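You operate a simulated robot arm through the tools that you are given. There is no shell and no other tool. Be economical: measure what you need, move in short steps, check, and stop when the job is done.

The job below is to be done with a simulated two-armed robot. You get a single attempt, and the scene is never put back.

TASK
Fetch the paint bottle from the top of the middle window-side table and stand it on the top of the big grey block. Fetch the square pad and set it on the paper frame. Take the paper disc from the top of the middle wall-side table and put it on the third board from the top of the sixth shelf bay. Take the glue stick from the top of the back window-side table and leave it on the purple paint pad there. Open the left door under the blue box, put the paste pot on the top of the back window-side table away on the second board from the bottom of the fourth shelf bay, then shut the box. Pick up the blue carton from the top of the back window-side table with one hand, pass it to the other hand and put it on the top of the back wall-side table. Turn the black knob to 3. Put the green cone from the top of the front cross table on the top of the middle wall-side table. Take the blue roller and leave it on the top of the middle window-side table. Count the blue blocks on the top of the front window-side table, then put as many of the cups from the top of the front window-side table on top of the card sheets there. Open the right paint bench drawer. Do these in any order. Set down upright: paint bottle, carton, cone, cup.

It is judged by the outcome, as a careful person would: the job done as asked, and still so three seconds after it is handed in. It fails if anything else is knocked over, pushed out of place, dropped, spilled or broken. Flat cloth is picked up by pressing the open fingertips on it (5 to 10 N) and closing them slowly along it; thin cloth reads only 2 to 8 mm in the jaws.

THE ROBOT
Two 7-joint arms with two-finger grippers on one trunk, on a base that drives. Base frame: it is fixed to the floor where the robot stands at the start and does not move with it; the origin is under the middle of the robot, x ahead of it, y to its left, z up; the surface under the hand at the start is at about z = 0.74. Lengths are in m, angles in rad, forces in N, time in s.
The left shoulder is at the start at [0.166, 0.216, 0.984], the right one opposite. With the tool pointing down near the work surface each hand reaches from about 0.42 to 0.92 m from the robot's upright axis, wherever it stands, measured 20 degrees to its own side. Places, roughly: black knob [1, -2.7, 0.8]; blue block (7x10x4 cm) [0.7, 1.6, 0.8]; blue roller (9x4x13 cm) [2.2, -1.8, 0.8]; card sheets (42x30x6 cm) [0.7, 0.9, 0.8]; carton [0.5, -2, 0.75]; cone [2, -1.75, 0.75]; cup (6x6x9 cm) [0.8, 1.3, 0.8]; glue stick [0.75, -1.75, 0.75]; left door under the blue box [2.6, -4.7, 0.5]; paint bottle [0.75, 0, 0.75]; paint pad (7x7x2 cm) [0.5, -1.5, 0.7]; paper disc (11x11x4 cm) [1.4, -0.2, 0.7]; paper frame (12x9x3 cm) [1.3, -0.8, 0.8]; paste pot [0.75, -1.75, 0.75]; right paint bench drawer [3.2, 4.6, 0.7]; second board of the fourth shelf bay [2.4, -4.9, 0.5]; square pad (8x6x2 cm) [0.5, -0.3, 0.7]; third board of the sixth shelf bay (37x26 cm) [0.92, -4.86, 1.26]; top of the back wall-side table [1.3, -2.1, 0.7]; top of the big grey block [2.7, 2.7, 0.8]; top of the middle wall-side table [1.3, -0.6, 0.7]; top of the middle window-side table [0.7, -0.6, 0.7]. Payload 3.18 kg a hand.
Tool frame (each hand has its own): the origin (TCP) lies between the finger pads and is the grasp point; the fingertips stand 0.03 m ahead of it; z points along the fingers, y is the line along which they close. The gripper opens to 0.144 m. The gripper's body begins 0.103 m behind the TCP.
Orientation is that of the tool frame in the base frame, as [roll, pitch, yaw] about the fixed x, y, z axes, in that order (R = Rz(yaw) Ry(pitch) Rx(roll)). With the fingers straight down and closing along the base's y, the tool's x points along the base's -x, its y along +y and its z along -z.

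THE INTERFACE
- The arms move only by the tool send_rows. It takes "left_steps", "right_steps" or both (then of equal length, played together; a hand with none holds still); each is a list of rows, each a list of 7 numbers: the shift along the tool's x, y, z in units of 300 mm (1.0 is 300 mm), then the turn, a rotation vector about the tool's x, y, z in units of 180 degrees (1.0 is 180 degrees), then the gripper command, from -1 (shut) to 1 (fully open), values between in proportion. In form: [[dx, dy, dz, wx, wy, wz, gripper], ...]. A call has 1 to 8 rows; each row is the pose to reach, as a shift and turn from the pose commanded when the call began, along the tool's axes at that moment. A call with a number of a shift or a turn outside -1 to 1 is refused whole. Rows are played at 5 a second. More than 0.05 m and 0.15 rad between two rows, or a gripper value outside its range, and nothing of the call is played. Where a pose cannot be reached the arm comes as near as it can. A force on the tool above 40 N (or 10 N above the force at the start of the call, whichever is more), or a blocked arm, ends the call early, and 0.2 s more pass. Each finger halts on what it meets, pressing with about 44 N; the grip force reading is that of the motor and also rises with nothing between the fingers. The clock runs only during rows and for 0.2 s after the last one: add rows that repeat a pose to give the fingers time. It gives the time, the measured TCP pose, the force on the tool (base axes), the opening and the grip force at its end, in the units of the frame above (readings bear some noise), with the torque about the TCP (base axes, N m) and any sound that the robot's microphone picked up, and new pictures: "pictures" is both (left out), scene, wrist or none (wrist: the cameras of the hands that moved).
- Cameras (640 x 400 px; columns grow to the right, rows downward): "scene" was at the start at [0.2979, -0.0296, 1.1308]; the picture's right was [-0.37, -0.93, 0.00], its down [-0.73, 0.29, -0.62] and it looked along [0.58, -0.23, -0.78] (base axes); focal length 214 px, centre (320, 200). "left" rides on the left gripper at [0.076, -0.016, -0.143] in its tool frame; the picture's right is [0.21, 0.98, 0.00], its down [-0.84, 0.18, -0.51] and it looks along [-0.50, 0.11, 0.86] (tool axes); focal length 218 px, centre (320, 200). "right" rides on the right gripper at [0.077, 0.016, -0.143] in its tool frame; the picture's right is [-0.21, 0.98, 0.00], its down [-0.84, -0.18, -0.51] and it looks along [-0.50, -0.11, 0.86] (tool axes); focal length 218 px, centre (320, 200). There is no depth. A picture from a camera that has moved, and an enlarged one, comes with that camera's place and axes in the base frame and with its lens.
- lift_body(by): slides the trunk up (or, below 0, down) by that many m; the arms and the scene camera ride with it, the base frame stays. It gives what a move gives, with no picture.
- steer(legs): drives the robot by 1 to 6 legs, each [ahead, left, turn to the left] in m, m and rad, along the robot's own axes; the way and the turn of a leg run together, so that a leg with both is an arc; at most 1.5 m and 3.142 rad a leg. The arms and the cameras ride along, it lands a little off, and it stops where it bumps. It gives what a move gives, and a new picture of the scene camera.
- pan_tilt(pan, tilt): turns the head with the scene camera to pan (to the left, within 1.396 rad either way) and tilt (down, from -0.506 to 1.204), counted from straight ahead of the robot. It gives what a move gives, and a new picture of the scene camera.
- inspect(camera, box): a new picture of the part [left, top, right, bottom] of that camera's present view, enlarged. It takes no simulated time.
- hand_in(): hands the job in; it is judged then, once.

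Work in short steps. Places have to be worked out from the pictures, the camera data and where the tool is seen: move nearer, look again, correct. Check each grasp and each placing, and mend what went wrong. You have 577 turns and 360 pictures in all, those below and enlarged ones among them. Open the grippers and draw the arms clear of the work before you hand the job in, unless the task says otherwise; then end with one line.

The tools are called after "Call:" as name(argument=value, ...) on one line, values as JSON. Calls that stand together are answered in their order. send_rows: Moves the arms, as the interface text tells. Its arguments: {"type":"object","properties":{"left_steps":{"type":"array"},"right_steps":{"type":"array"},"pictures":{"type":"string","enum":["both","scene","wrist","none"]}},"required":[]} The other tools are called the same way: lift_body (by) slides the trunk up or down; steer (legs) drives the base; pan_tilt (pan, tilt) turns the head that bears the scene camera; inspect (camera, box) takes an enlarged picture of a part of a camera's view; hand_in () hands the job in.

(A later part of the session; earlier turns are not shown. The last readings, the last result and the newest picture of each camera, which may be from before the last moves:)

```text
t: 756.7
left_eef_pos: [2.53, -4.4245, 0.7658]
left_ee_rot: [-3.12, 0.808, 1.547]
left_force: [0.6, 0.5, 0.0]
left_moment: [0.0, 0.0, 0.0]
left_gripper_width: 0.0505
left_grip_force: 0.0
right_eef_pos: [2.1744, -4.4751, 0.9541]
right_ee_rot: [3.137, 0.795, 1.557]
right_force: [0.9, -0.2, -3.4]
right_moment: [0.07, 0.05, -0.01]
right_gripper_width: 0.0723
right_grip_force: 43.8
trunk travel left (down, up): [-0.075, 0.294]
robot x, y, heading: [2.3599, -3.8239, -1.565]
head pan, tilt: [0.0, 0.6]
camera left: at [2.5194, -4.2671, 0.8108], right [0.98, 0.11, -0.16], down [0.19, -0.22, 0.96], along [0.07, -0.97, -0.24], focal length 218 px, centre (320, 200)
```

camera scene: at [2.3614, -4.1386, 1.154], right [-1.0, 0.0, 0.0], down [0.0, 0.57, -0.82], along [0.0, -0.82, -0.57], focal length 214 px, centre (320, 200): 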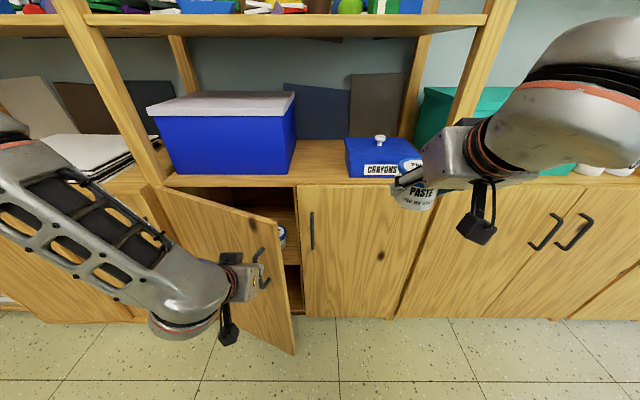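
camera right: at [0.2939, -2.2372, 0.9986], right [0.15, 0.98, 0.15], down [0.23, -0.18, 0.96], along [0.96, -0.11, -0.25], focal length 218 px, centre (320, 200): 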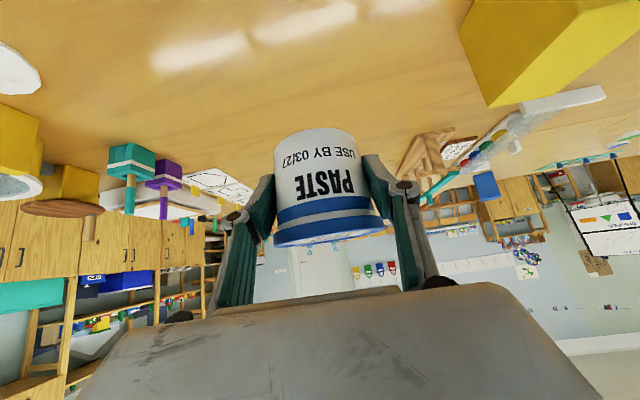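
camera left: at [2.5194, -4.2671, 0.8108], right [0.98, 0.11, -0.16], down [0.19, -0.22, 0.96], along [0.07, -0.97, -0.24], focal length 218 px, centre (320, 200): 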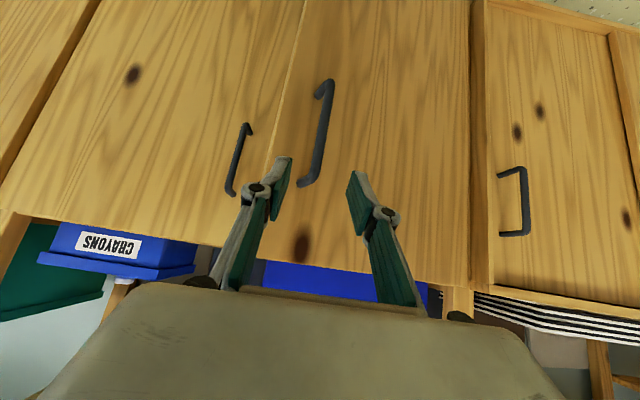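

Free. I close the fingers, go around the door's free edge, and reach in beside its inner face.

Call:
send_rows(left_steps=[[0, -0.13, -0.03, 0, 0, 0, -1], [-0.005, -0.28, -0.06, 0, 0, 0, -1], [-0.01, -0.437, -0.077, 0, 0, 0, -1], [-0.11, -0.432, 0.027, 0, 0, 0, -1], [-0.21, -0.426, 0.131, 0, 0, 0, -1], [-0.309, -0.42, 0.236, 0, 0, 0, -1]], pictures="both")

```text
t: 758.1
left_eef_pos: [2.4005, -4.5335, 0.7881]
left_ee_rot: [-3.121, 0.804, 1.547]
left_force: [-0.3, 0.3, 0.1]
left_moment: [0.0, -0.02, 0.03]
left_gripper_width: 0.0001
left_grip_force: 30.5
right_eef_pos: [2.1737, -4.4768, 0.9524]
right_ee_rot: [3.136, 0.795, 1.557]
right_force: [-0.1, 0.0, -3.9]
right_moment: [0.06, 0.0, 0.04]
right_gripper_width: 0.0725
right_grip_force: 43.8
trunk travel left (down, up): [-0.075, 0.294]
robot x, y, heading: [2.3564, -3.8208, -1.568]
head pan, tilt: [0.0, 0.6]
camera scene: at [2.3608, -4.1368, 1.155], right [-1.0, 0.0, 0.0], down [0.0, 0.57, -0.82], along [0.0, -0.82, -0.57], focal length 214 px, centre (320, 200)
camera left: at [2.3898, -4.3768, 0.8314], right [0.98, 0.11, -0.16], down [0.18, -0.23, 0.96], along [0.07, -0.97, -0.24], focal length 218 px, centre (320, 200)
```

scene: 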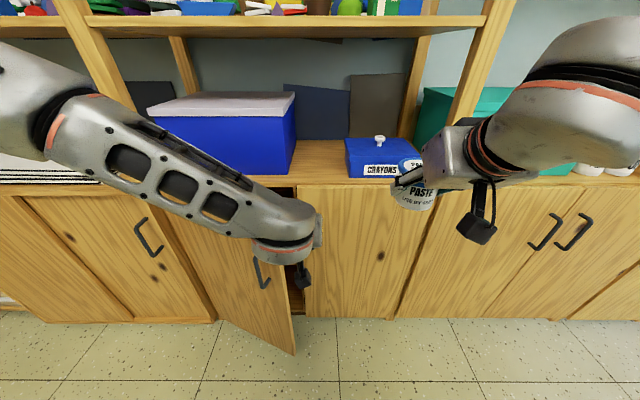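
left: 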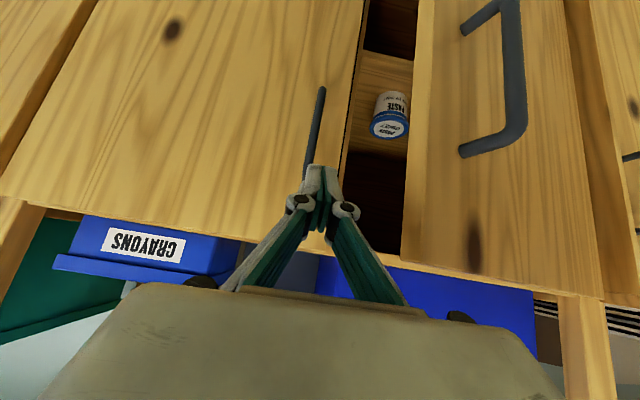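

Another pot is already on that board, confirming the place. The door edge is just left of my closed fingers; I push it open by strafing left and slightly back.

Call:
steer(legs=[[0, 0.22, 0], [-0.04, 0.09, 0]])

```text
t: 759.4
left_eef_pos: [2.4461, -4.5275, 0.7891]
left_ee_rot: [-3.11, 0.803, 1.521]
left_force: [-0.2, -0.4, -0.4]
left_moment: [-0.01, -0.01, -0.01]
left_gripper_width: 0.0002
left_grip_force: 30.9
right_eef_pos: [2.2319, -4.4749, 0.9515]
right_ee_rot: [3.138, 0.793, 1.555]
right_force: [-0.8, -0.3, -4.1]
right_moment: [0.07, 0.0, -0.03]
right_gripper_width: 0.0724
right_grip_force: 43.5
trunk travel left (down, up): [-0.075, 0.294]
robot x, y, heading: [2.4125, -3.8168, -1.569]
head pan, tilt: [0.0, 0.6]
stopped in leg 1: the force on the tool passed its limit at 54 N (the readings are from after the stop); the commanded pose is now the measured one
camera scene: at [2.4197, -4.1359, 1.1554], right [-1.0, 0.0, 0.0], down [0.0, 0.57, -0.82], along [0.0, -0.82, -0.57], focal length 214 px, centre (320, 200)
```

scene: 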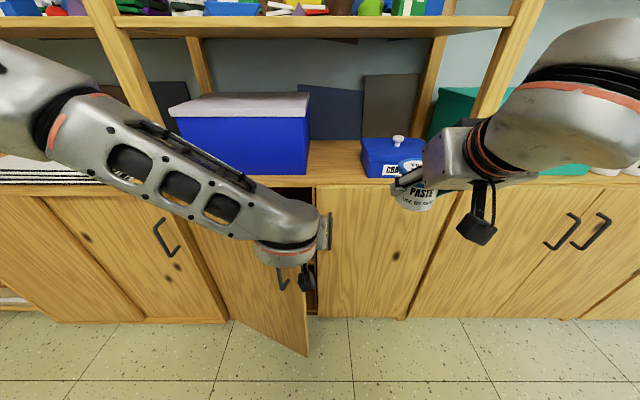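

The push met a hard stop. I look through the left wrist camera to see what is touching.

Call:
inspect(camera="left", box=[0, 0, 640, 400])

```text
1.00 times, centred on (320, 200) of left (not enlarged: the box is as wide or as high as the picture)
camera zoom: at [2.4417, -4.37, 0.8333], right [0.98, 0.08, -0.17], down [0.18, -0.23, 0.95], along [0.03, -0.97, -0.24], focal length 218 px, centre (320, 200)
```

zoom: 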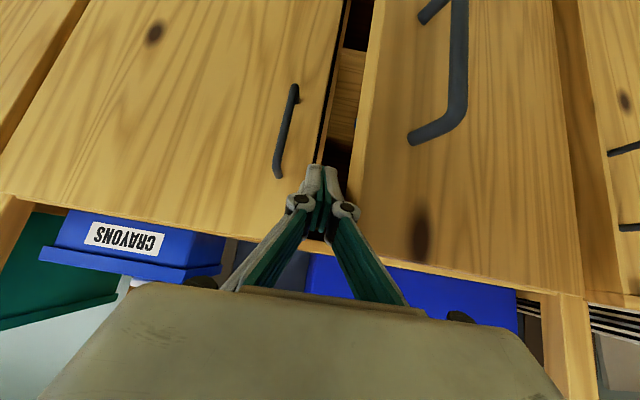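

The finger knuckle presses the door's end face (no leverage). I'll hook behind the door instead: first I move the pot hand out to the right and free the left hand from the edge.

Call:
send_rows(right_steps=[[0.01, -0.12, -0.05, 0, 0, 0, -0.3], [0.02, -0.24, -0.1, 0, 0, 0, -0.3], [0.03, -0.36, -0.15, 0, 0, 0, -0.3], [0.04, -0.48, -0.2, 0, 0, 0, -0.3], [0.05, -0.58, -0.25, 0, 0, 0, -0.3], [0.06, -0.67, -0.3, 0, 0, 0, -0.3]], left_steps=[[0, -0.08, 0, 0, 0, 0, -1], [0, -0.16, 0, 0, 0, 0, -1], [-0.04, -0.18, 0.04, 0, 0, 0, -1], [-0.08, -0.18, 0.085, 0, 0, 0, -1], [-0.08, -0.18, 0.085, 0, 0, 0, -1], [-0.08, -0.18, 0.085, 0, 0, 0, -1]], pictures="none")

```text
t: 760.8
left_eef_pos: [2.3898, -4.5595, 0.7915]
left_ee_rot: [-3.111, 0.804, 1.522]
left_force: [-0.2, -0.2, -1.1]
left_moment: [0.01, -0.02, 0.03]
left_gripper_width: 0.0
left_grip_force: 30.6
right_eef_pos: [2.0289, -4.3933, 1.0031]
right_ee_rot: [3.137, 0.794, 1.554]
right_force: [-0.1, 1.1, -3.1]
right_moment: [0.07, 0.02, 0.03]
right_gripper_width: 0.0725
right_grip_force: 43.8
trunk travel left (down, up): [-0.075, 0.294]
robot x, y, heading: [2.42, -3.8182, -1.57]
head pan, tilt: [0.0, 0.6]
```

Yaw the left hand 60° counter-clockwise so the fingers point in behind the door.

Call:
send_rows(left_steps=[[0, 0, 0, -0.034, -0.001, -0.033, -1], [0, 0, 0, -0.069, -0.001, -0.066, -1], [0, 0, 0, -0.103, -0.002, -0.099, -1], [0, 0, 0, -0.138, -0.003, -0.131, -1], [0, 0, 0, -0.172, -0.004, -0.164, -1], [0, 0, 0, -0.207, -0.004, -0.197, -1], [0, 0, 0, -0.241, -0.005, -0.23, -1]], pictures="both")

```text
refused: row 2 steps farther than a row can; nothing moved
```

Slightly too fast; use 8 rows.

Call:
send_rows(left_steps=[[0, 0, 0, -0.03, -0.001, -0.029, -1], [0, 0, 0, -0.06, -0.001, -0.0575, -1], [0, 0, 0, -0.09, -0.002, -0.086, -1], [0, 0, 0, -0.12, -0.003, -0.115, -1], [0, 0, 0, -0.15, -0.003, -0.144, -1], [0, 0, 0, -0.18, -0.004, -0.1725, -1], [0, 0, 0, -0.21, -0.004, -0.201, -1], [0, 0, 0, -0.24, -0.005, -0.23, -1]], pictures="both")

```text
t: 761.9
left_eef_pos: [2.4596, -4.6029, 0.8253]
left_ee_rot: [-2.975, 0.75, 2.308]
left_force: [-0.2, 0.0, -0.3]
left_moment: [0.01, 0.0, 0.02]
left_gripper_width: 0.0004
left_grip_force: 30.5
right_eef_pos: [2.0298, -4.3954, 1.0015]
right_ee_rot: [3.137, 0.791, 1.554]
right_force: [0.3, -0.2, -3.2]
right_moment: [0.06, 0.01, -0.04]
right_gripper_width: 0.0724
right_grip_force: 44.0
trunk travel left (down, up): [-0.075, 0.294]
robot x, y, heading: [2.4207, -3.8214, -1.569]
head pan, tilt: [0.0, 0.6]
stopped in row 5 (left hand): the arm was blocked; the commanded pose is now the measured one
camera scene: at [2.4206, -4.136, 1.1553], right [-1.0, 0.0, 0.0], down [0.0, 0.57, -0.82], along [0.0, -0.82, -0.57], focal length 214 px, centre (320, 200)
camera left: at [2.3619, -4.483, 0.8802], right [0.68, 0.68, -0.26], down [0.39, -0.04, 0.92], along [0.61, -0.73, -0.3], focal length 218 px, centre (320, 200)
```

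scene: 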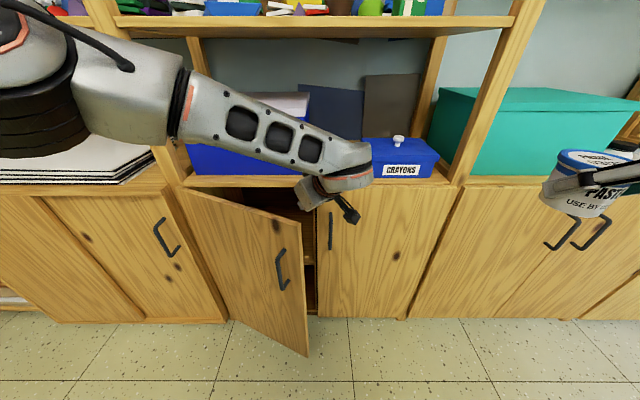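
left: 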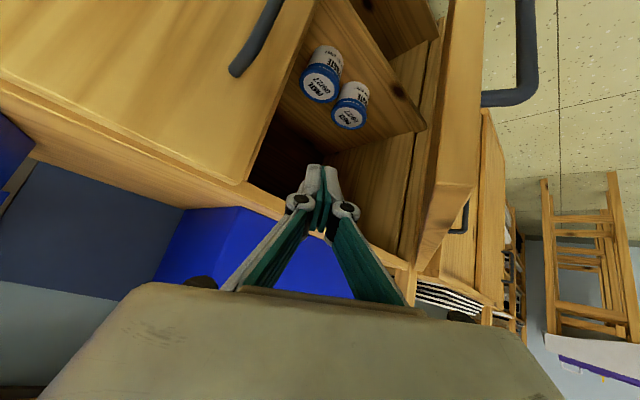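

The fingers are now behind the door. I bring the hand slightly down and back, then sweep it outward against the inner face.

Call:
send_rows(left_steps=[[0.08, 0.045, 0, 0, 0, 0, -1], [0.152, 0.091, 0.003, 0, 0, 0, -1], [0.152, 0.2, 0.003, 0, 0, 0, -1], [0.152, 0.31, 0.003, 0, 0, 0, -1], [0.152, 0.42, 0.003, 0, 0, 0, -1]], pictures="both")

```text
t: 763.1
left_eef_pos: [2.5375, -4.5032, 0.7799]
left_ee_rot: [-2.982, 0.753, 2.294]
left_force: [0.6, -0.6, 0.6]
left_moment: [0.0, 0.02, -0.02]
left_gripper_width: 0.0
left_grip_force: 30.5
right_eef_pos: [2.0306, -4.3951, 1.0035]
right_ee_rot: [3.137, 0.794, 1.557]
right_force: [1.1, 0.2, -3.1]
right_moment: [0.01, 0.05, 0.0]
right_gripper_width: 0.0725
right_grip_force: 44.5
trunk travel left (down, up): [-0.075, 0.294]
robot x, y, heading: [2.4158, -3.8225, -1.571]
head pan, tilt: [0.0, 0.6]
camera scene: at [2.4206, -4.1358, 1.1554], right [-1.0, 0.0, 0.0], down [0.0, 0.56, -0.83], along [0.0, -0.83, -0.56], focal length 214 px, centre (320, 200)
camera left: at [2.441, -4.3838, 0.8321], right [0.69, 0.68, -0.26], down [0.39, -0.05, 0.92], along [0.61, -0.74, -0.29], focal length 218 px, centre (320, 200)
```

scene: 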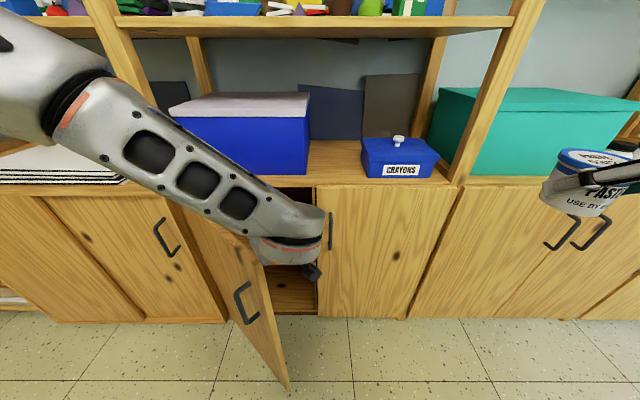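
left: 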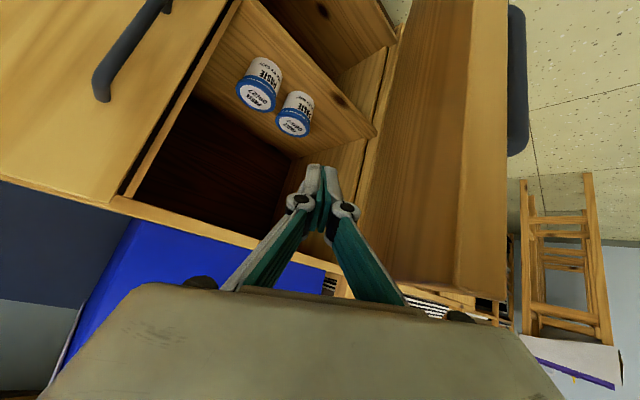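

The door swings (now ~50°). Continue sweeping outward.

Call:
send_rows(left_steps=[[0, 0.12, 0, 0, 0, 0, -1], [0, 0.24, 0, 0, 0, 0, -1], [0, 0.36, 0, 0, 0, 0, -1]], pictures="none")

Call:
steer(legs=[[0, 0.15, 0]])

```text
t: 763.9
left_eef_pos: [2.6237, -4.4416, 0.77]
left_ee_rot: [-2.973, 0.759, 2.302]
left_force: [-9.3, 13.3, 35.7]
left_moment: [2.59, -0.31, 0.71]
left_gripper_width: 0.0
left_grip_force: 30.2
right_eef_pos: [2.0277, -4.3917, 1.008]
right_ee_rot: [3.135, 0.801, 1.555]
right_force: [0.6, -0.4, -3.1]
right_moment: [0.08, 0.0, -0.02]
right_gripper_width: 0.0725
right_grip_force: 44.1
trunk travel left (down, up): [-0.075, 0.294]
robot x, y, heading: [2.4151, -3.821, -1.565]
head pan, tilt: [0.0, 0.6]
```

```text
t: 764.7
left_eef_pos: [2.6233, -4.4422, 0.7712]
left_ee_rot: [-2.971, 0.757, 2.297]
left_force: [-7.1, 10.5, 33.8]
left_moment: [2.99, -0.15, 0.73]
left_gripper_width: 0.0001
left_grip_force: 30.5
right_eef_pos: [2.032, -4.3911, 1.0018]
right_ee_rot: [3.132, 0.793, 1.551]
right_force: [0.0, 0.1, -3.6]
right_moment: [0.04, 0.0, -0.01]
right_gripper_width: 0.0724
right_grip_force: 44.0
trunk travel left (down, up): [-0.075, 0.294]
robot x, y, heading: [2.4234, -3.8182, -1.575]
head pan, tilt: [0.0, 0.6]
stopped in leg 1: the force on the tool passed its limit at 55 N (the readings are from after the stop); the commanded pose is now the measured one
camera scene: at [2.4216, -4.1326, 1.1561], right [-1.0, 0.0, 0.0], down [0.0, 0.56, -0.83], along [0.0, -0.83, -0.56], focal length 214 px, centre (320, 200)
```

scene: 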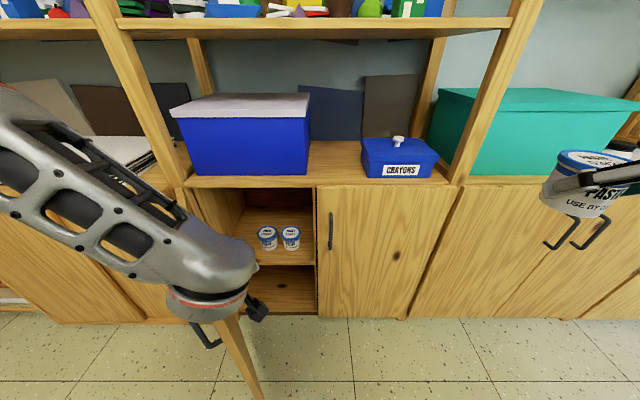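

The door is well open and the board (z≈0.50) with two pots is visible. I zoom in to find the free place.

Call:
inspect(camera="scene", box=[180, 170, 340, 320])

```text
2.67 times, centred on (260, 245) of scene
camera zoom: at [2.4216, -4.1326, 1.1561], right [-1.0, 0.0, 0.0], down [0.0, 0.56, -0.83], along [0.0, -0.83, -0.56], focal length 572 px, centre (480, 80)
```

zoom: 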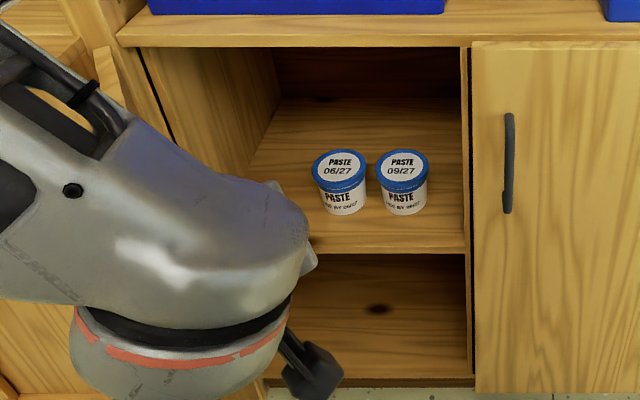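

Ours belongs at the left of the two pots (x≈2.73). First I lift the left hand clear of the door.

Call:
send_rows(left_steps=[[-0.09, -0.06, -0.09, 0, 0, 0, -1], [-0.18, -0.08, -0.18, 0, 0, 0, -1], [-0.27, -0.09, -0.27, 0, 0, 0, -1], [-0.36, -0.1, -0.37, 0, 0, 0, -1]], pictures="scene")

```text
t: 765.7
left_eef_pos: [2.6152, -4.4518, 0.9242]
left_ee_rot: [-2.975, 0.752, 2.294]
left_force: [0.3, 0.7, -0.4]
left_moment: [-0.01, -0.02, 0.02]
left_gripper_width: 0.0
left_grip_force: 31.6
right_eef_pos: [2.0315, -4.3944, 1.0032]
right_ee_rot: [3.137, 0.791, 1.553]
right_force: [-0.6, -0.2, -3.4]
right_moment: [0.04, -0.02, -0.06]
right_gripper_width: 0.0723
right_grip_force: 43.8
trunk travel left (down, up): [-0.075, 0.294]
robot x, y, heading: [2.4211, -3.8173, -1.57]
head pan, tilt: [0.0, 0.6]
camera scene: at [2.4237, -4.1351, 1.1555], right [-1.0, 0.0, 0.0], down [0.0, 0.56, -0.83], along [0.0, -0.83, -0.56], focal length 214 px, centre (320, 200)
```

scene: 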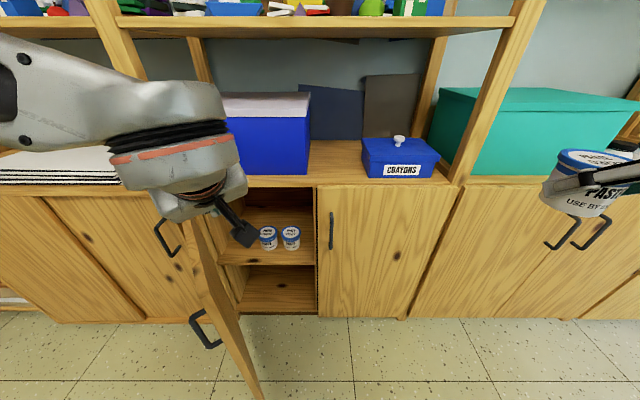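

I lower it again just inside the door and strafe to push the door closer to 90°.

Call:
send_rows(left_steps=[[0.09, 0.028, 0.066, 0, 0, 0, -1], [0.18, 0.056, 0.132, 0, 0, 0, -1], [0.27, 0.085, 0.198, 0, 0, 0, -1], [0.34, 0.1, 0.25, 0, 0, 0, -1]], pictures="none")

Call:
steer(legs=[[0, 0.14, 0]])

```text
t: 766.7
left_eef_pos: [2.6176, -4.4252, 0.797]
left_ee_rot: [-2.974, 0.752, 2.295]
left_force: [-0.1, -0.8, -0.5]
left_moment: [0.01, 0.03, -0.03]
left_gripper_width: 0.0002
left_grip_force: 30.9
right_eef_pos: [2.0332, -4.3948, 1.0014]
right_ee_rot: [3.136, 0.791, 1.552]
right_force: [0.2, -0.5, -3.6]
right_moment: [0.06, -0.01, 0.02]
right_gripper_width: 0.0726
right_grip_force: 44.1
trunk travel left (down, up): [-0.075, 0.294]
robot x, y, heading: [2.4278, -3.8182, -1.568]
head pan, tilt: [0.0, 0.6]
```

```text
t: 768.5
left_eef_pos: [2.7569, -4.425, 0.7984]
left_ee_rot: [-2.976, 0.751, 2.292]
left_force: [0.5, 0.5, 0.7]
left_moment: [0.02, 0.02, -0.01]
left_gripper_width: 0.0
left_grip_force: 30.6
right_eef_pos: [2.1712, -4.3942, 1.0035]
right_ee_rot: [3.135, 0.792, 1.552]
right_force: [-0.4, -0.5, -3.4]
right_moment: [0.03, 0.01, -0.05]
right_gripper_width: 0.0726
right_grip_force: 43.9
trunk travel left (down, up): [-0.075, 0.294]
robot x, y, heading: [2.5613, -3.8181, -1.563]
head pan, tilt: [0.0, 0.6]
camera scene: at [2.5633, -4.1356, 1.1553], right [-1.0, 0.0, 0.0], down [0.0, 0.57, -0.82], along [0.0, -0.82, -0.57], focal length 214 px, centre (320, 200)
```

scene: 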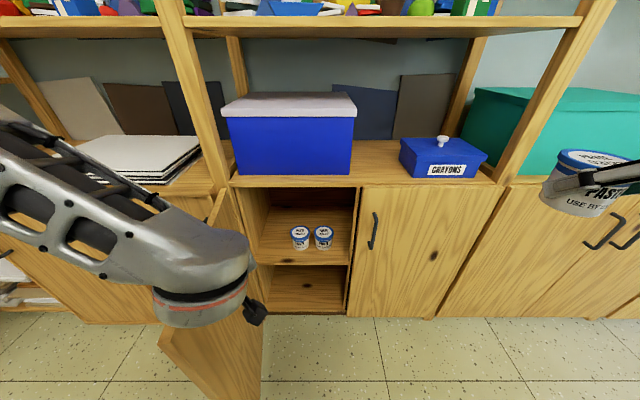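

Door is about 90° open. A little more, then raise the left hand clear.

Call:
steer(legs=[[0, 0.08, 0]])

Call:
send_rows(left_steps=[[-0.09, -0.06, -0.09, 0, 0, 0, -1], [-0.18, -0.08, -0.18, 0, 0, 0, -1], [-0.27, -0.09, -0.27, 0, 0, 0, -1], [-0.36, -0.1, -0.37, 0, 0, 0, -1], [-0.45, -0.1, -0.47, 0, 0, 0, -1]], pictures="scene")

```text
t: 769.9
left_eef_pos: [2.8378, -4.4242, 0.7977]
left_ee_rot: [-2.975, 0.753, 2.293]
left_force: [0.6, 1.2, -0.5]
left_moment: [-0.01, 0.0, 0.01]
left_gripper_width: 0.0
left_grip_force: 30.2
right_eef_pos: [2.252, -4.3934, 1.0023]
right_ee_rot: [3.137, 0.792, 1.555]
right_force: [0.0, 0.5, -3.0]
right_moment: [0.04, -0.03, -0.03]
right_gripper_width: 0.0724
right_grip_force: 43.8
trunk travel left (down, up): [-0.075, 0.294]
robot x, y, heading: [2.6418, -3.8212, -1.574]
head pan, tilt: [0.0, 0.6]
camera scene: at [2.6432, -4.1356, 1.1553], right [-1.0, 0.0, 0.0], down [0.0, 0.57, -0.82], along [0.0, -0.82, -0.57], focal length 214 px, centre (320, 200)
```

scene: 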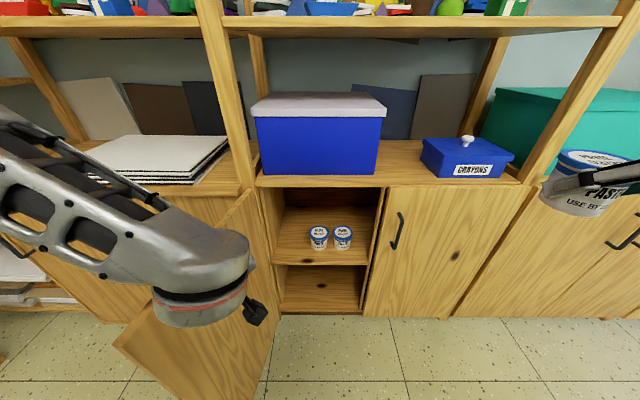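

```text
t: 771.1
left_eef_pos: [2.8362, -4.4268, 0.9972]
left_ee_rot: [-2.975, 0.753, 2.293]
left_force: [-0.1, -0.3, 0.1]
left_moment: [0.0, 0.01, 0.0]
left_gripper_width: 0.0
left_grip_force: 30.9
right_eef_pos: [2.2524, -4.3954, 1.0023]
right_ee_rot: [3.136, 0.793, 1.551]
right_force: [-0.1, 0.6, -2.8]
right_moment: [0.03, 0.03, 0.01]
right_gripper_width: 0.0723
right_grip_force: 44.6
trunk travel left (down, up): [-0.075, 0.294]
robot x, y, heading: [2.6419, -3.8153, -1.57]
head pan, tilt: [0.0, 0.6]
camera scene: at [2.643, -4.1352, 1.1555], right [-1.0, 0.0, 0.0], down [0.0, 0.56, -0.83], along [0.0, -0.83, -0.56], focal length 214 px, centre (320, 200)
```

scene: 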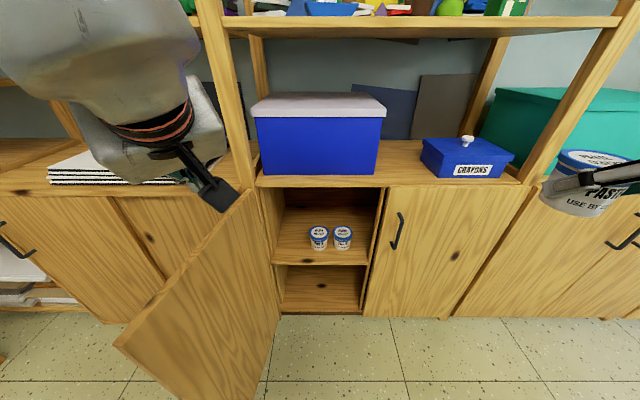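

The door stands open past 90° with the hand clear. Now the pot: drive 8 cm closer and yaw the right hand 45° counter-clockwise.

Call:
steer(legs=[[0.08, 0, 0]])

Call:
send_rows(right_steps=[[0.02, 0, -0.02, -0.0297, 0, -0.0292, -0.3], [0.04, 0, -0.04, -0.0593, 0, -0.0583, -0.3], [0.06, 0, -0.06, -0.089, 0, -0.0875, -0.3], [0.08, 0, -0.08, -0.1187, 0, -0.1167, -0.3], [0.1, 0, -0.1, -0.1483, 0, -0.1458, -0.3], [0.12, 0, -0.12, -0.178, 0, -0.175, -0.3]], pictures="none")

```text
t: 772.2
left_eef_pos: [2.8372, -4.5053, 0.9957]
left_ee_rot: [-2.976, 0.753, 2.296]
left_force: [-0.5, -1.4, 0.5]
left_moment: [-0.01, 0.01, 0.01]
left_gripper_width: 0.0
left_grip_force: 30.7
right_eef_pos: [2.2518, -4.4735, 1.0022]
right_ee_rot: [3.136, 0.79, 1.556]
right_force: [-0.4, -0.4, -3.9]
right_moment: [0.08, 0.0, 0.0]
right_gripper_width: 0.0724
right_grip_force: 43.7
trunk travel left (down, up): [-0.075, 0.294]
robot x, y, heading: [2.6418, -3.8993, -1.571]
head pan, tilt: [0.0, 0.6]
camera scene: at [2.6436, -4.2143, 1.1552], right [-1.0, 0.0, 0.0], down [0.0, 0.57, -0.82], along [0.0, -0.82, -0.57], focal length 214 px, centre (320, 200)
```

scene: 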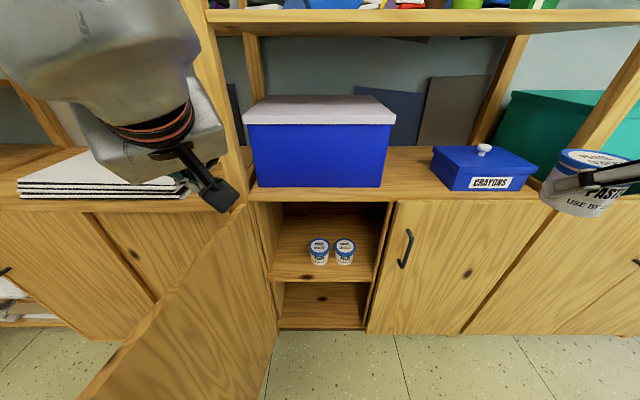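

```text
t: 773.6
left_eef_pos: [2.8374, -4.5061, 0.994]
left_ee_rot: [-2.977, 0.75, 2.297]
left_force: [-0.3, 0.1, -0.1]
left_moment: [0.03, -0.03, 0.02]
left_gripper_width: 0.0
left_grip_force: 30.9
right_eef_pos: [2.3472, -4.4424, 0.936]
right_ee_rot: [3.099, 0.793, 2.098]
right_force: [-0.3, 0.0, -4.2]
right_moment: [0.08, -0.03, 0.05]
right_gripper_width: 0.0724
right_grip_force: 44.2
right hand out of reach, approached as far as the arm can: row 3, 4, 5, 6
trunk travel left (down, up): [-0.075, 0.294]
robot x, y, heading: [2.6428, -3.8967, -1.568]
head pan, tilt: [0.0, 0.6]
```

Yaw of about 31° reached, enough. I move the pot down and left in front of the opening, in two steps.

Call:
send_rows(right_steps=[[0.005, 0.07, 0.126, 0, 0, 0, -0.3], [0.01, 0.14, 0.252, 0, 0, 0, -0.3], [0.015, 0.21, 0.378, 0, 0, 0, -0.3], [0.02, 0.28, 0.504, 0, 0, 0, -0.3], [0.026, 0.352, 0.63, 0, 0, 0, -0.3]], pictures="none")

Call:
send_rows(right_steps=[[0.005, 0.07, 0.126, 0, 0, 0, -0.3], [0.01, 0.14, 0.252, 0, 0, 0, -0.3], [0.015, 0.21, 0.378, 0, 0, 0, -0.3], [0.02, 0.28, 0.504, 0, 0, 0, -0.3], [0.026, 0.352, 0.63, 0, 0, 0, -0.3]], pictures="both")

```text
t: 774.8
left_eef_pos: [2.8372, -4.5054, 0.9941]
left_ee_rot: [-2.978, 0.751, 2.295]
left_force: [1.1, -0.5, -1.1]
left_moment: [0.03, 0.0, -0.01]
left_gripper_width: 0.0
left_grip_force: 30.7
right_eef_pos: [2.5042, -4.495, 0.8048]
right_ee_rot: [3.1, 0.792, 2.095]
right_force: [-0.9, 0.8, -4.0]
right_moment: [0.04, 0.04, 0.02]
right_gripper_width: 0.0726
right_grip_force: 44.4
right hand out of reach, approached as far as the arm can: row 1, 2, 3, 4
trunk travel left (down, up): [-0.075, 0.294]
robot x, y, heading: [2.6439, -3.9002, -1.569]
head pan, tilt: [0.0, 0.6]
```

```text
t: 776.0
left_eef_pos: [2.8381, -4.5055, 0.9947]
left_ee_rot: [-2.977, 0.752, 2.297]
left_force: [0.1, 0.3, -0.5]
left_moment: [0.0, 0.01, -0.02]
left_gripper_width: 0.0002
left_grip_force: 30.5
right_eef_pos: [2.5999, -4.5285, 0.7274]
right_ee_rot: [3.102, 0.792, 2.099]
right_force: [0.1, 0.4, -2.6]
right_moment: [0.05, 0.04, -0.01]
right_gripper_width: 0.0728
right_grip_force: 44.4
right hand out of reach, approached as far as the arm can: row 4, 5
trunk travel left (down, up): [-0.075, 0.294]
robot x, y, heading: [2.643, -3.8984, -1.569]
head pan, tilt: [0.0, 0.6]
camera scene: at [2.644, -4.2137, 1.1553], right [-1.0, 0.0, 0.0], down [0.0, 0.56, -0.83], along [0.0, -0.83, -0.56], focal length 214 px, centre (320, 200)
camera right: at [2.531, -4.3893, 0.7719], right [0.9, 0.39, 0.18], down [-0.05, -0.31, 0.95], along [0.42, -0.87, -0.26], focal length 218 px, centre (320, 200)
```

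scene: 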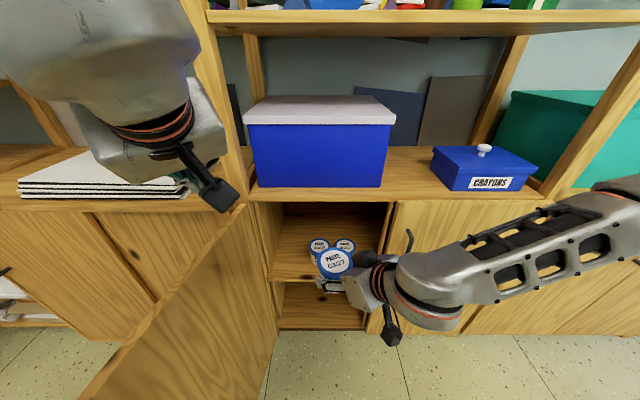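
right: 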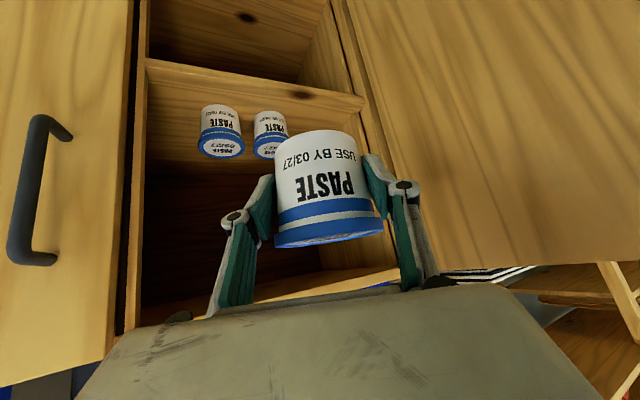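

Good posture. I strafe left 13 cm to line the pot up with the left end of the board.

Call:
steer(legs=[[0, 0.13, 0]])

Call:
inspect(camera="right", box=[0, 0, 640, 400])

```text
t: 777.8
left_eef_pos: [2.9701, -4.5048, 0.9954]
left_ee_rot: [-2.975, 0.754, 2.296]
left_force: [-0.1, 0.5, 0.9]
left_moment: [0.01, -0.02, 0.0]
left_gripper_width: 0.0
left_grip_force: 30.2
right_eef_pos: [2.7326, -4.5293, 0.7276]
right_ee_rot: [3.103, 0.79, 2.099]
right_force: [0.3, 0.0, -2.5]
right_moment: [0.04, 0.03, 0.0]
right_gripper_width: 0.0723
right_grip_force: 43.8
trunk travel left (down, up): [-0.075, 0.294]
robot x, y, heading: [2.7777, -3.8957, -1.569]
head pan, tilt: [0.0, 0.6]
camera scene: at [2.7768, -4.2136, 1.1553], right [-1.0, 0.0, 0.0], down [0.0, 0.57, -0.82], along [0.0, -0.82, -0.57], focal length 214 px, centre (320, 200)
```

scene: 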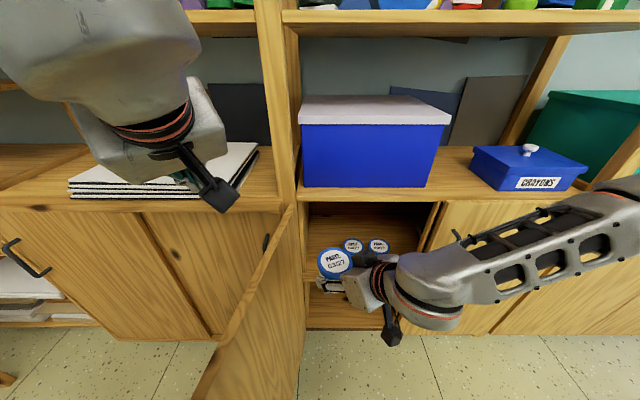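

```text
1.00 times, centred on (320, 200) of right (not enlarged: the box is as wide or as high as the picture)
camera zoom: at [2.6636, -4.3891, 0.772], right [0.9, 0.39, 0.18], down [-0.05, -0.31, 0.95], along [0.42, -0.87, -0.26], focal length 218 px, centre (320, 200)
```

zoom: 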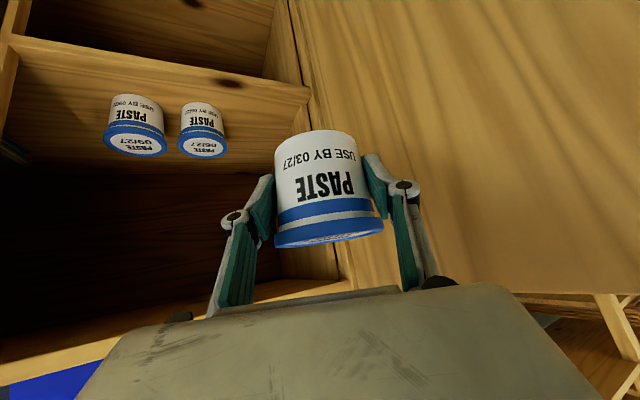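

The gap at the left (x 2.69–2.80) is snug for the fingers at this yaw; pointing more sideways makes them fit. I back off, shift right, and turn the robot 0.5 rad left.

Call:
steer(legs=[[-0.2, 0, 0], [0, -0.43, 0], [0, 0, 0.5]])

```text
t: 784.7
left_eef_pos: [2.8025, -4.1455, 0.9948]
left_ee_rot: [-2.976, 0.753, 2.777]
left_force: [-0.1, 0.2, -0.3]
left_moment: [-0.01, 0.0, 0.0]
left_gripper_width: 0.0
left_grip_force: 31.1
right_eef_pos: [2.6008, -4.276, 0.7276]
right_ee_rot: [3.103, 0.79, 2.579]
right_force: [-1.3, -0.3, -2.6]
right_moment: [0.04, 0.07, -0.02]
right_gripper_width: 0.0722
right_grip_force: 44.7
trunk travel left (down, up): [-0.075, 0.294]
robot x, y, heading: [2.3492, -3.6976, -1.088]
head pan, tilt: [0.0, 0.6]
camera scene: at [2.4949, -3.977, 1.1553], right [-0.89, -0.46, 0.0], down [-0.26, 0.5, -0.82], along [0.38, -0.73, -0.57], focal length 214 px, centre (320, 200)
```

scene: 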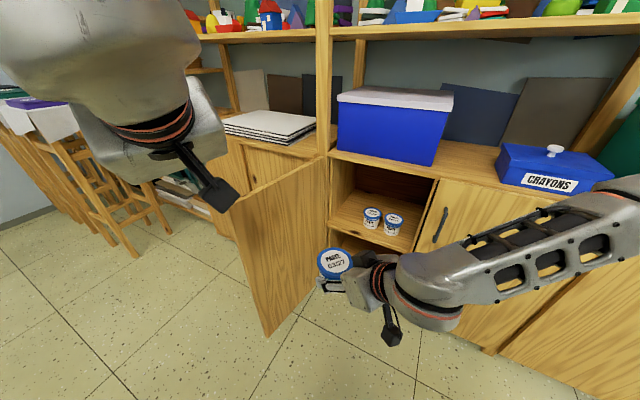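

Clear view: the free gap is x 2.67–2.79, so the pot goes to about [2.732,-4.74]. I drive in diagonally so the pot is at the mouth of the opening.

Call:
steer(legs=[[0.341, -0.175, 0]])

Call:
inspect(camera="right", box=[0, 0, 640, 400])

```text
t: 787.1
left_eef_pos: [2.8104, -4.5403, 0.9953]
left_ee_rot: [-2.974, 0.754, 2.772]
left_force: [-0.1, 0.2, -0.3]
left_moment: [0.03, 0.01, 0.02]
left_gripper_width: 0.0
left_grip_force: 30.3
right_eef_pos: [2.6099, -4.6701, 0.7265]
right_ee_rot: [3.1, 0.79, 2.576]
right_force: [-0.4, -0.2, -3.1]
right_moment: [0.06, 0.03, 0.02]
right_gripper_width: 0.0723
right_grip_force: 44.1
trunk travel left (down, up): [-0.075, 0.294]
robot x, y, heading: [2.3546, -4.0942, -1.093]
head pan, tilt: [0.0, 0.6]
camera scene: at [2.5032, -4.3718, 1.1552], right [-0.89, -0.46, 0.0], down [-0.26, 0.5, -0.82], along [0.38, -0.73, -0.57], focal length 214 px, centre (320, 200)
```

scene: 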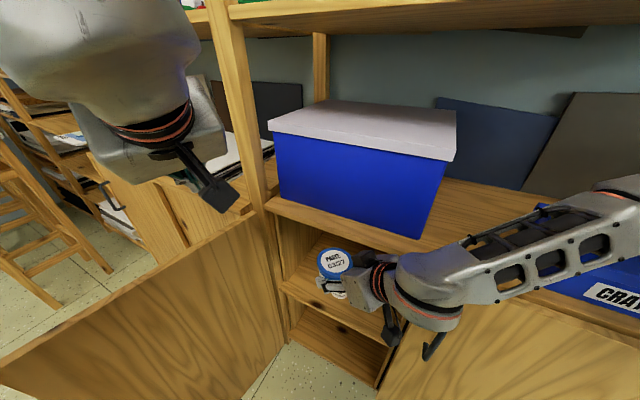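

```text
1.00 times, centred on (320, 200) of right (not enlarged: the box is as wide or as high as the picture)
camera zoom: at [2.4838, -4.5787, 0.7718], right [0.62, 0.76, 0.18], down [0.09, -0.3, 0.95], along [0.78, -0.58, -0.26], focal length 218 px, centre (320, 200)
```

zoom: 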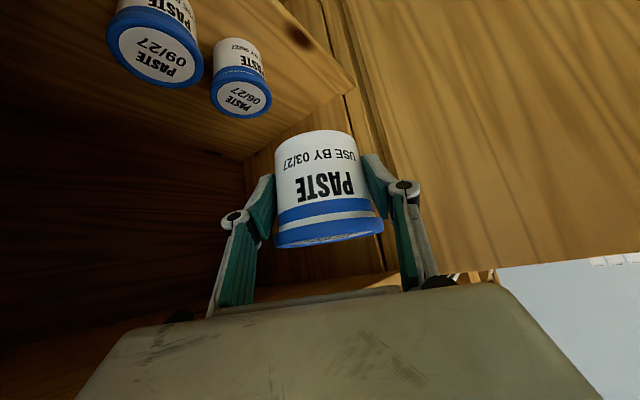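

Lower to z≈0.635 (above the other pots), then advance toward the left spot.

Call:
send_rows(right_steps=[[0.075, 0, 0.074, 0, 0, 0, -0.3], [0.15, 0, 0.148, 0, 0, 0, -0.3], [0.213, 0, 0.211, 0, 0, 0, -0.3], [0.138, 0, 0.287, 0, 0, 0, -0.3], [0.064, 0, 0.362, 0, 0, 0, -0.3], [-0.01, 0, 0.437, 0, 0, 0, -0.3], [-0.085, 0, 0.512, 0, 0, 0, -0.3]], pictures="both")

```text
t: 788.3
left_eef_pos: [2.8079, -4.5396, 0.9934]
left_ee_rot: [-2.979, 0.752, 2.77]
left_force: [0.0, -0.5, -1.2]
left_moment: [0.02, -0.04, 0.05]
left_gripper_width: 0.0002
left_grip_force: 30.5
right_eef_pos: [2.6203, -4.6862, 0.7186]
right_ee_rot: [3.096, 0.82, 2.646]
right_force: [-20.9, 37.7, 9.1]
right_moment: [-3.97, -0.94, -3.47]
right_gripper_width: 0.0722
right_grip_force: 44.0
right hand out of reach, approached as far as the arm can: row 1, 2, 3, 4, 5
trunk travel left (down, up): [-0.075, 0.294]
robot x, y, heading: [2.3524, -4.0904, -1.094]
head pan, tilt: [0.0, 0.6]
stopped in row 5 (right hand): the force on the tool passed its limit at 274 N (the readings are from after the stop); the commanded pose is now the measured one
camera scene: at [2.5011, -4.3703, 1.1557], right [-0.89, -0.46, 0.0], down [-0.26, 0.5, -0.83], along [0.38, -0.73, -0.56], focal length 214 px, centre (320, 200)
camera right: at [2.4875, -4.6039, 0.7594], right [0.56, 0.81, 0.18], down [0.09, -0.28, 0.96], along [0.82, -0.52, -0.23], focal length 218 px, centre (320, 200)
```

scene: 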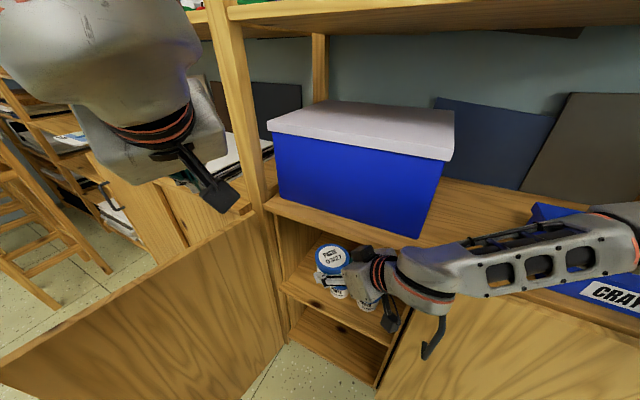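
right: 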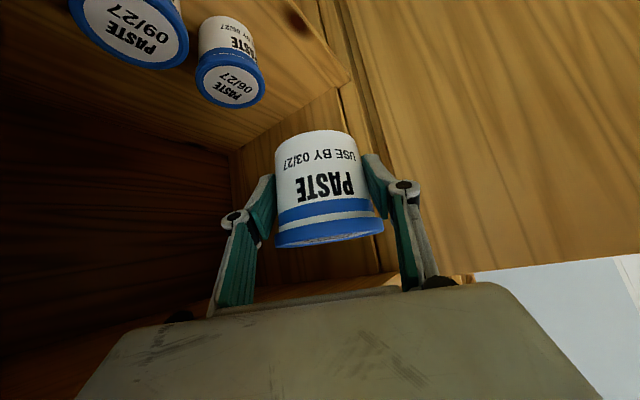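

A strong contact — the right forearm/elbow is at the crayons box or shelf. I retreat the robot the way it came at once.

Call:
steer(legs=[[-0.341, 0.175, 0]])

```text
t: 790.7
left_eef_pos: [2.8152, -4.1632, 0.9944]
left_ee_rot: [-2.978, 0.749, 2.776]
left_force: [0.9, 0.3, -0.3]
left_moment: [0.01, -0.03, 0.01]
left_gripper_width: 0.0
left_grip_force: 30.8
right_eef_pos: [2.6277, -4.3158, 0.718]
right_ee_rot: [3.1, 0.823, 2.643]
right_force: [0.2, 0.2, -3.0]
right_moment: [0.03, 0.04, 0.01]
right_gripper_width: 0.0724
right_grip_force: 43.8
trunk travel left (down, up): [-0.075, 0.294]
robot x, y, heading: [2.3568, -3.7143, -1.092]
head pan, tilt: [0.0, 0.6]
camera scene: at [2.5082, -3.995, 1.1553], right [-0.89, -0.46, 0.0], down [-0.26, 0.5, -0.83], along [0.38, -0.73, -0.56], focal length 214 px, centre (320, 200)
```

scene: 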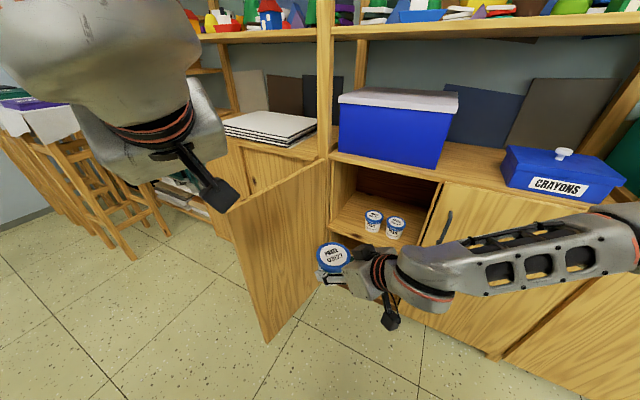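

Nothing was displaced. The arm was too folded to go lower there, so I extend and lower it out here in the open first, then drive in and use the trunk for the last lowering.

Call:
send_rows(right_steps=[[0, -0.056, 0.113, 0, 0, 0, -0.3], [0.001, -0.113, 0.227, 0, 0, 0, -0.3], [0.001, -0.17, 0.34, 0, 0, 0, -0.3], [0.002, -0.226, 0.454, 0, 0, 0, -0.3], [0.002, -0.226, 0.454, 0, 0, 0, -0.3]], pictures="scene")

```text
t: 791.9
left_eef_pos: [2.8166, -4.1627, 0.9959]
left_ee_rot: [-2.979, 0.749, 2.775]
left_force: [0.4, -0.7, -0.1]
left_moment: [0.0, 0.03, -0.02]
left_gripper_width: 0.0001
left_grip_force: 30.1
right_eef_pos: [2.6862, -4.4205, 0.6211]
right_ee_rot: [3.101, 0.824, 2.647]
right_force: [0.2, 0.6, -3.2]
right_moment: [0.01, 0.04, -0.06]
right_gripper_width: 0.0723
right_grip_force: 43.8
trunk travel left (down, up): [-0.075, 0.294]
robot x, y, heading: [2.3628, -3.713, -1.091]
head pan, tilt: [0.0, 0.6]
camera scene: at [2.508, -3.9949, 1.1556], right [-0.89, -0.46, 0.0], down [-0.26, 0.5, -0.83], along [0.38, -0.73, -0.56], focal length 214 px, centre (320, 200)
```

scene: 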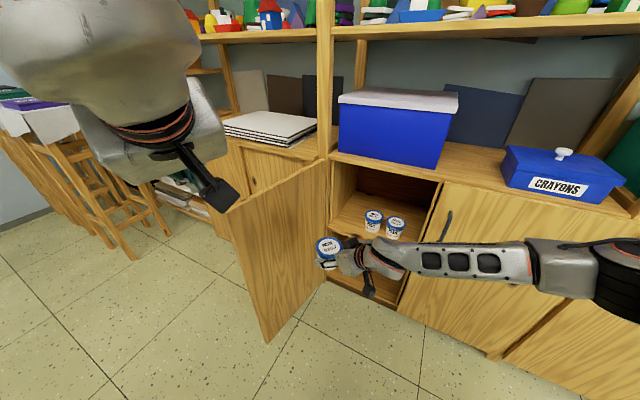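

The forearm would lie parallel to the cabinet front in this yaw. I turn the hand back to straight-ahead and will approach almost head-on instead.

Call:
send_rows(right_steps=[[0, 0, 0, 0.027, 0, 0.025, -0.3], [0, 0, 0, 0.054, 0, 0.05, -0.3], [0, 0, 0, 0.081, 0, 0.0756, -0.3], [0, 0, 0, 0.108, 0, 0.1, -0.3], [0, 0, 0, 0.135, 0, 0.126, -0.3]], pictures="none")

Call:
steer(legs=[[0, 0, -0.25]])

```text
t: 793.1
left_eef_pos: [2.8163, -4.1627, 0.9939]
left_ee_rot: [-2.978, 0.751, 2.776]
left_force: [-0.6, -0.3, 0.1]
left_moment: [-0.04, 0.01, -0.03]
left_gripper_width: 0.0
left_grip_force: 30.7
right_eef_pos: [2.689, -4.4199, 0.6226]
right_ee_rot: [3.107, 0.806, 2.066]
right_force: [-0.1, -0.3, -2.2]
right_moment: [-0.01, 0.05, 0.01]
right_gripper_width: 0.0723
right_grip_force: 44.1
right hand out of reach, approached as far as the arm can: row 2
trunk travel left (down, up): [-0.075, 0.294]
robot x, y, heading: [2.3615, -3.7194, -1.089]
head pan, tilt: [0.0, 0.6]
```

```text
t: 794.3
left_eef_pos: [2.6959, -4.2585, 0.9943]
left_ee_rot: [-2.98, 0.75, 2.534]
left_force: [-0.1, -0.7, 0.0]
left_moment: [-0.01, 0.0, -0.01]
left_gripper_width: 0.0
left_grip_force: 30.6
right_eef_pos: [2.5088, -4.478, 0.6222]
right_ee_rot: [3.105, 0.808, 1.825]
right_force: [-0.1, 0.3, -2.7]
right_moment: [0.05, 0.03, -0.02]
right_gripper_width: 0.0723
right_grip_force: 44.1
trunk travel left (down, up): [-0.075, 0.294]
robot x, y, heading: [2.3606, -3.7147, -1.327]
head pan, tilt: [0.0, 0.6]
camera scene: at [2.437, -4.0222, 1.1553], right [-0.97, -0.24, 0.0], down [-0.13, 0.55, -0.82], along [0.2, -0.8, -0.57], focal length 214 px, centre (320, 200)
```

scene: 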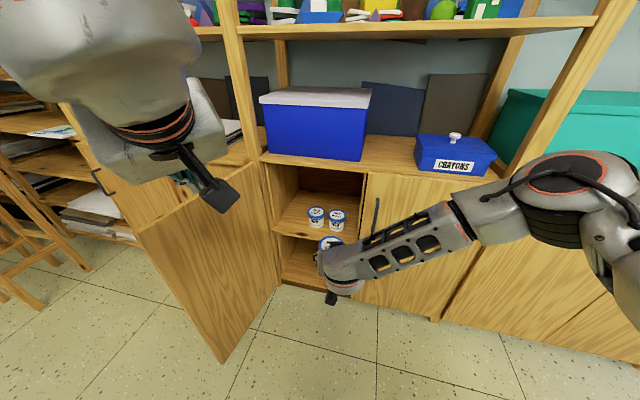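

Better forearm angle. I strafe left to line up with the gap and check.

Call:
steer(legs=[[0, 0.151, 0]])

Call:
inspect(camera="right", box=[0, 0, 640, 400])

```text
t: 796.3
left_eef_pos: [2.841, -4.2234, 0.9955]
left_ee_rot: [-2.978, 0.75, 2.533]
left_force: [0.6, 0.0, -0.2]
left_moment: [0.0, 0.02, -0.02]
left_gripper_width: 0.0
left_grip_force: 31.0
right_eef_pos: [2.6544, -4.4427, 0.6216]
right_ee_rot: [3.107, 0.808, 1.826]
right_force: [-0.3, 0.0, -3.1]
right_moment: [0.05, -0.02, -0.02]
right_gripper_width: 0.0723
right_grip_force: 44.1
trunk travel left (down, up): [-0.075, 0.294]
robot x, y, heading: [2.5055, -3.6783, -1.331]
head pan, tilt: [0.0, 0.6]
camera scene: at [2.5825, -3.9865, 1.1553], right [-0.97, -0.24, 0.0], down [-0.14, 0.55, -0.82], along [0.2, -0.8, -0.57], focal length 214 px, centre (320, 200)
```

scene: 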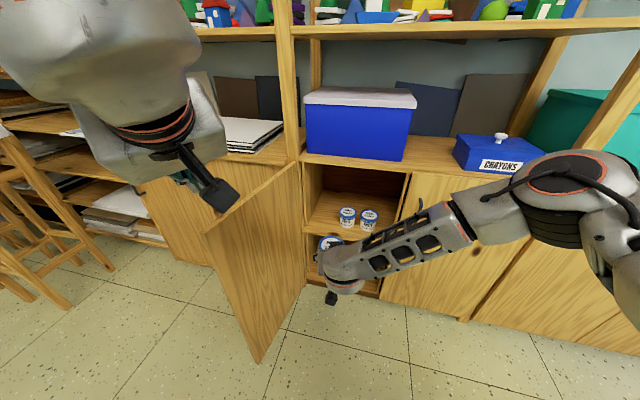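

```text
1.00 times, centred on (320, 200) of right (not enlarged: the box is as wide or as high as the picture)
camera zoom: at [2.6264, -4.2885, 0.6649], right [0.98, 0.13, 0.18], down [-0.14, -0.26, 0.95], along [0.17, -0.96, -0.24], focal length 218 px, centre (320, 200)
```

zoom: 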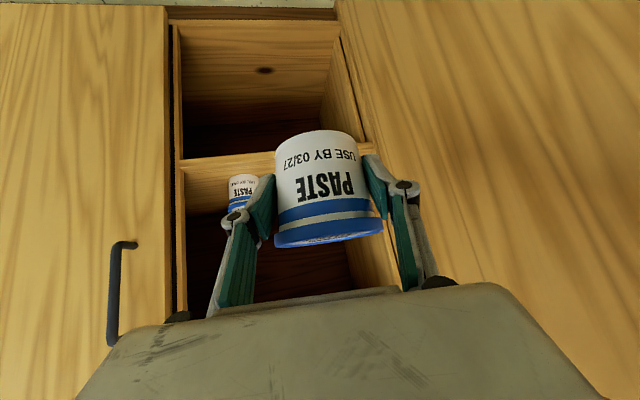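

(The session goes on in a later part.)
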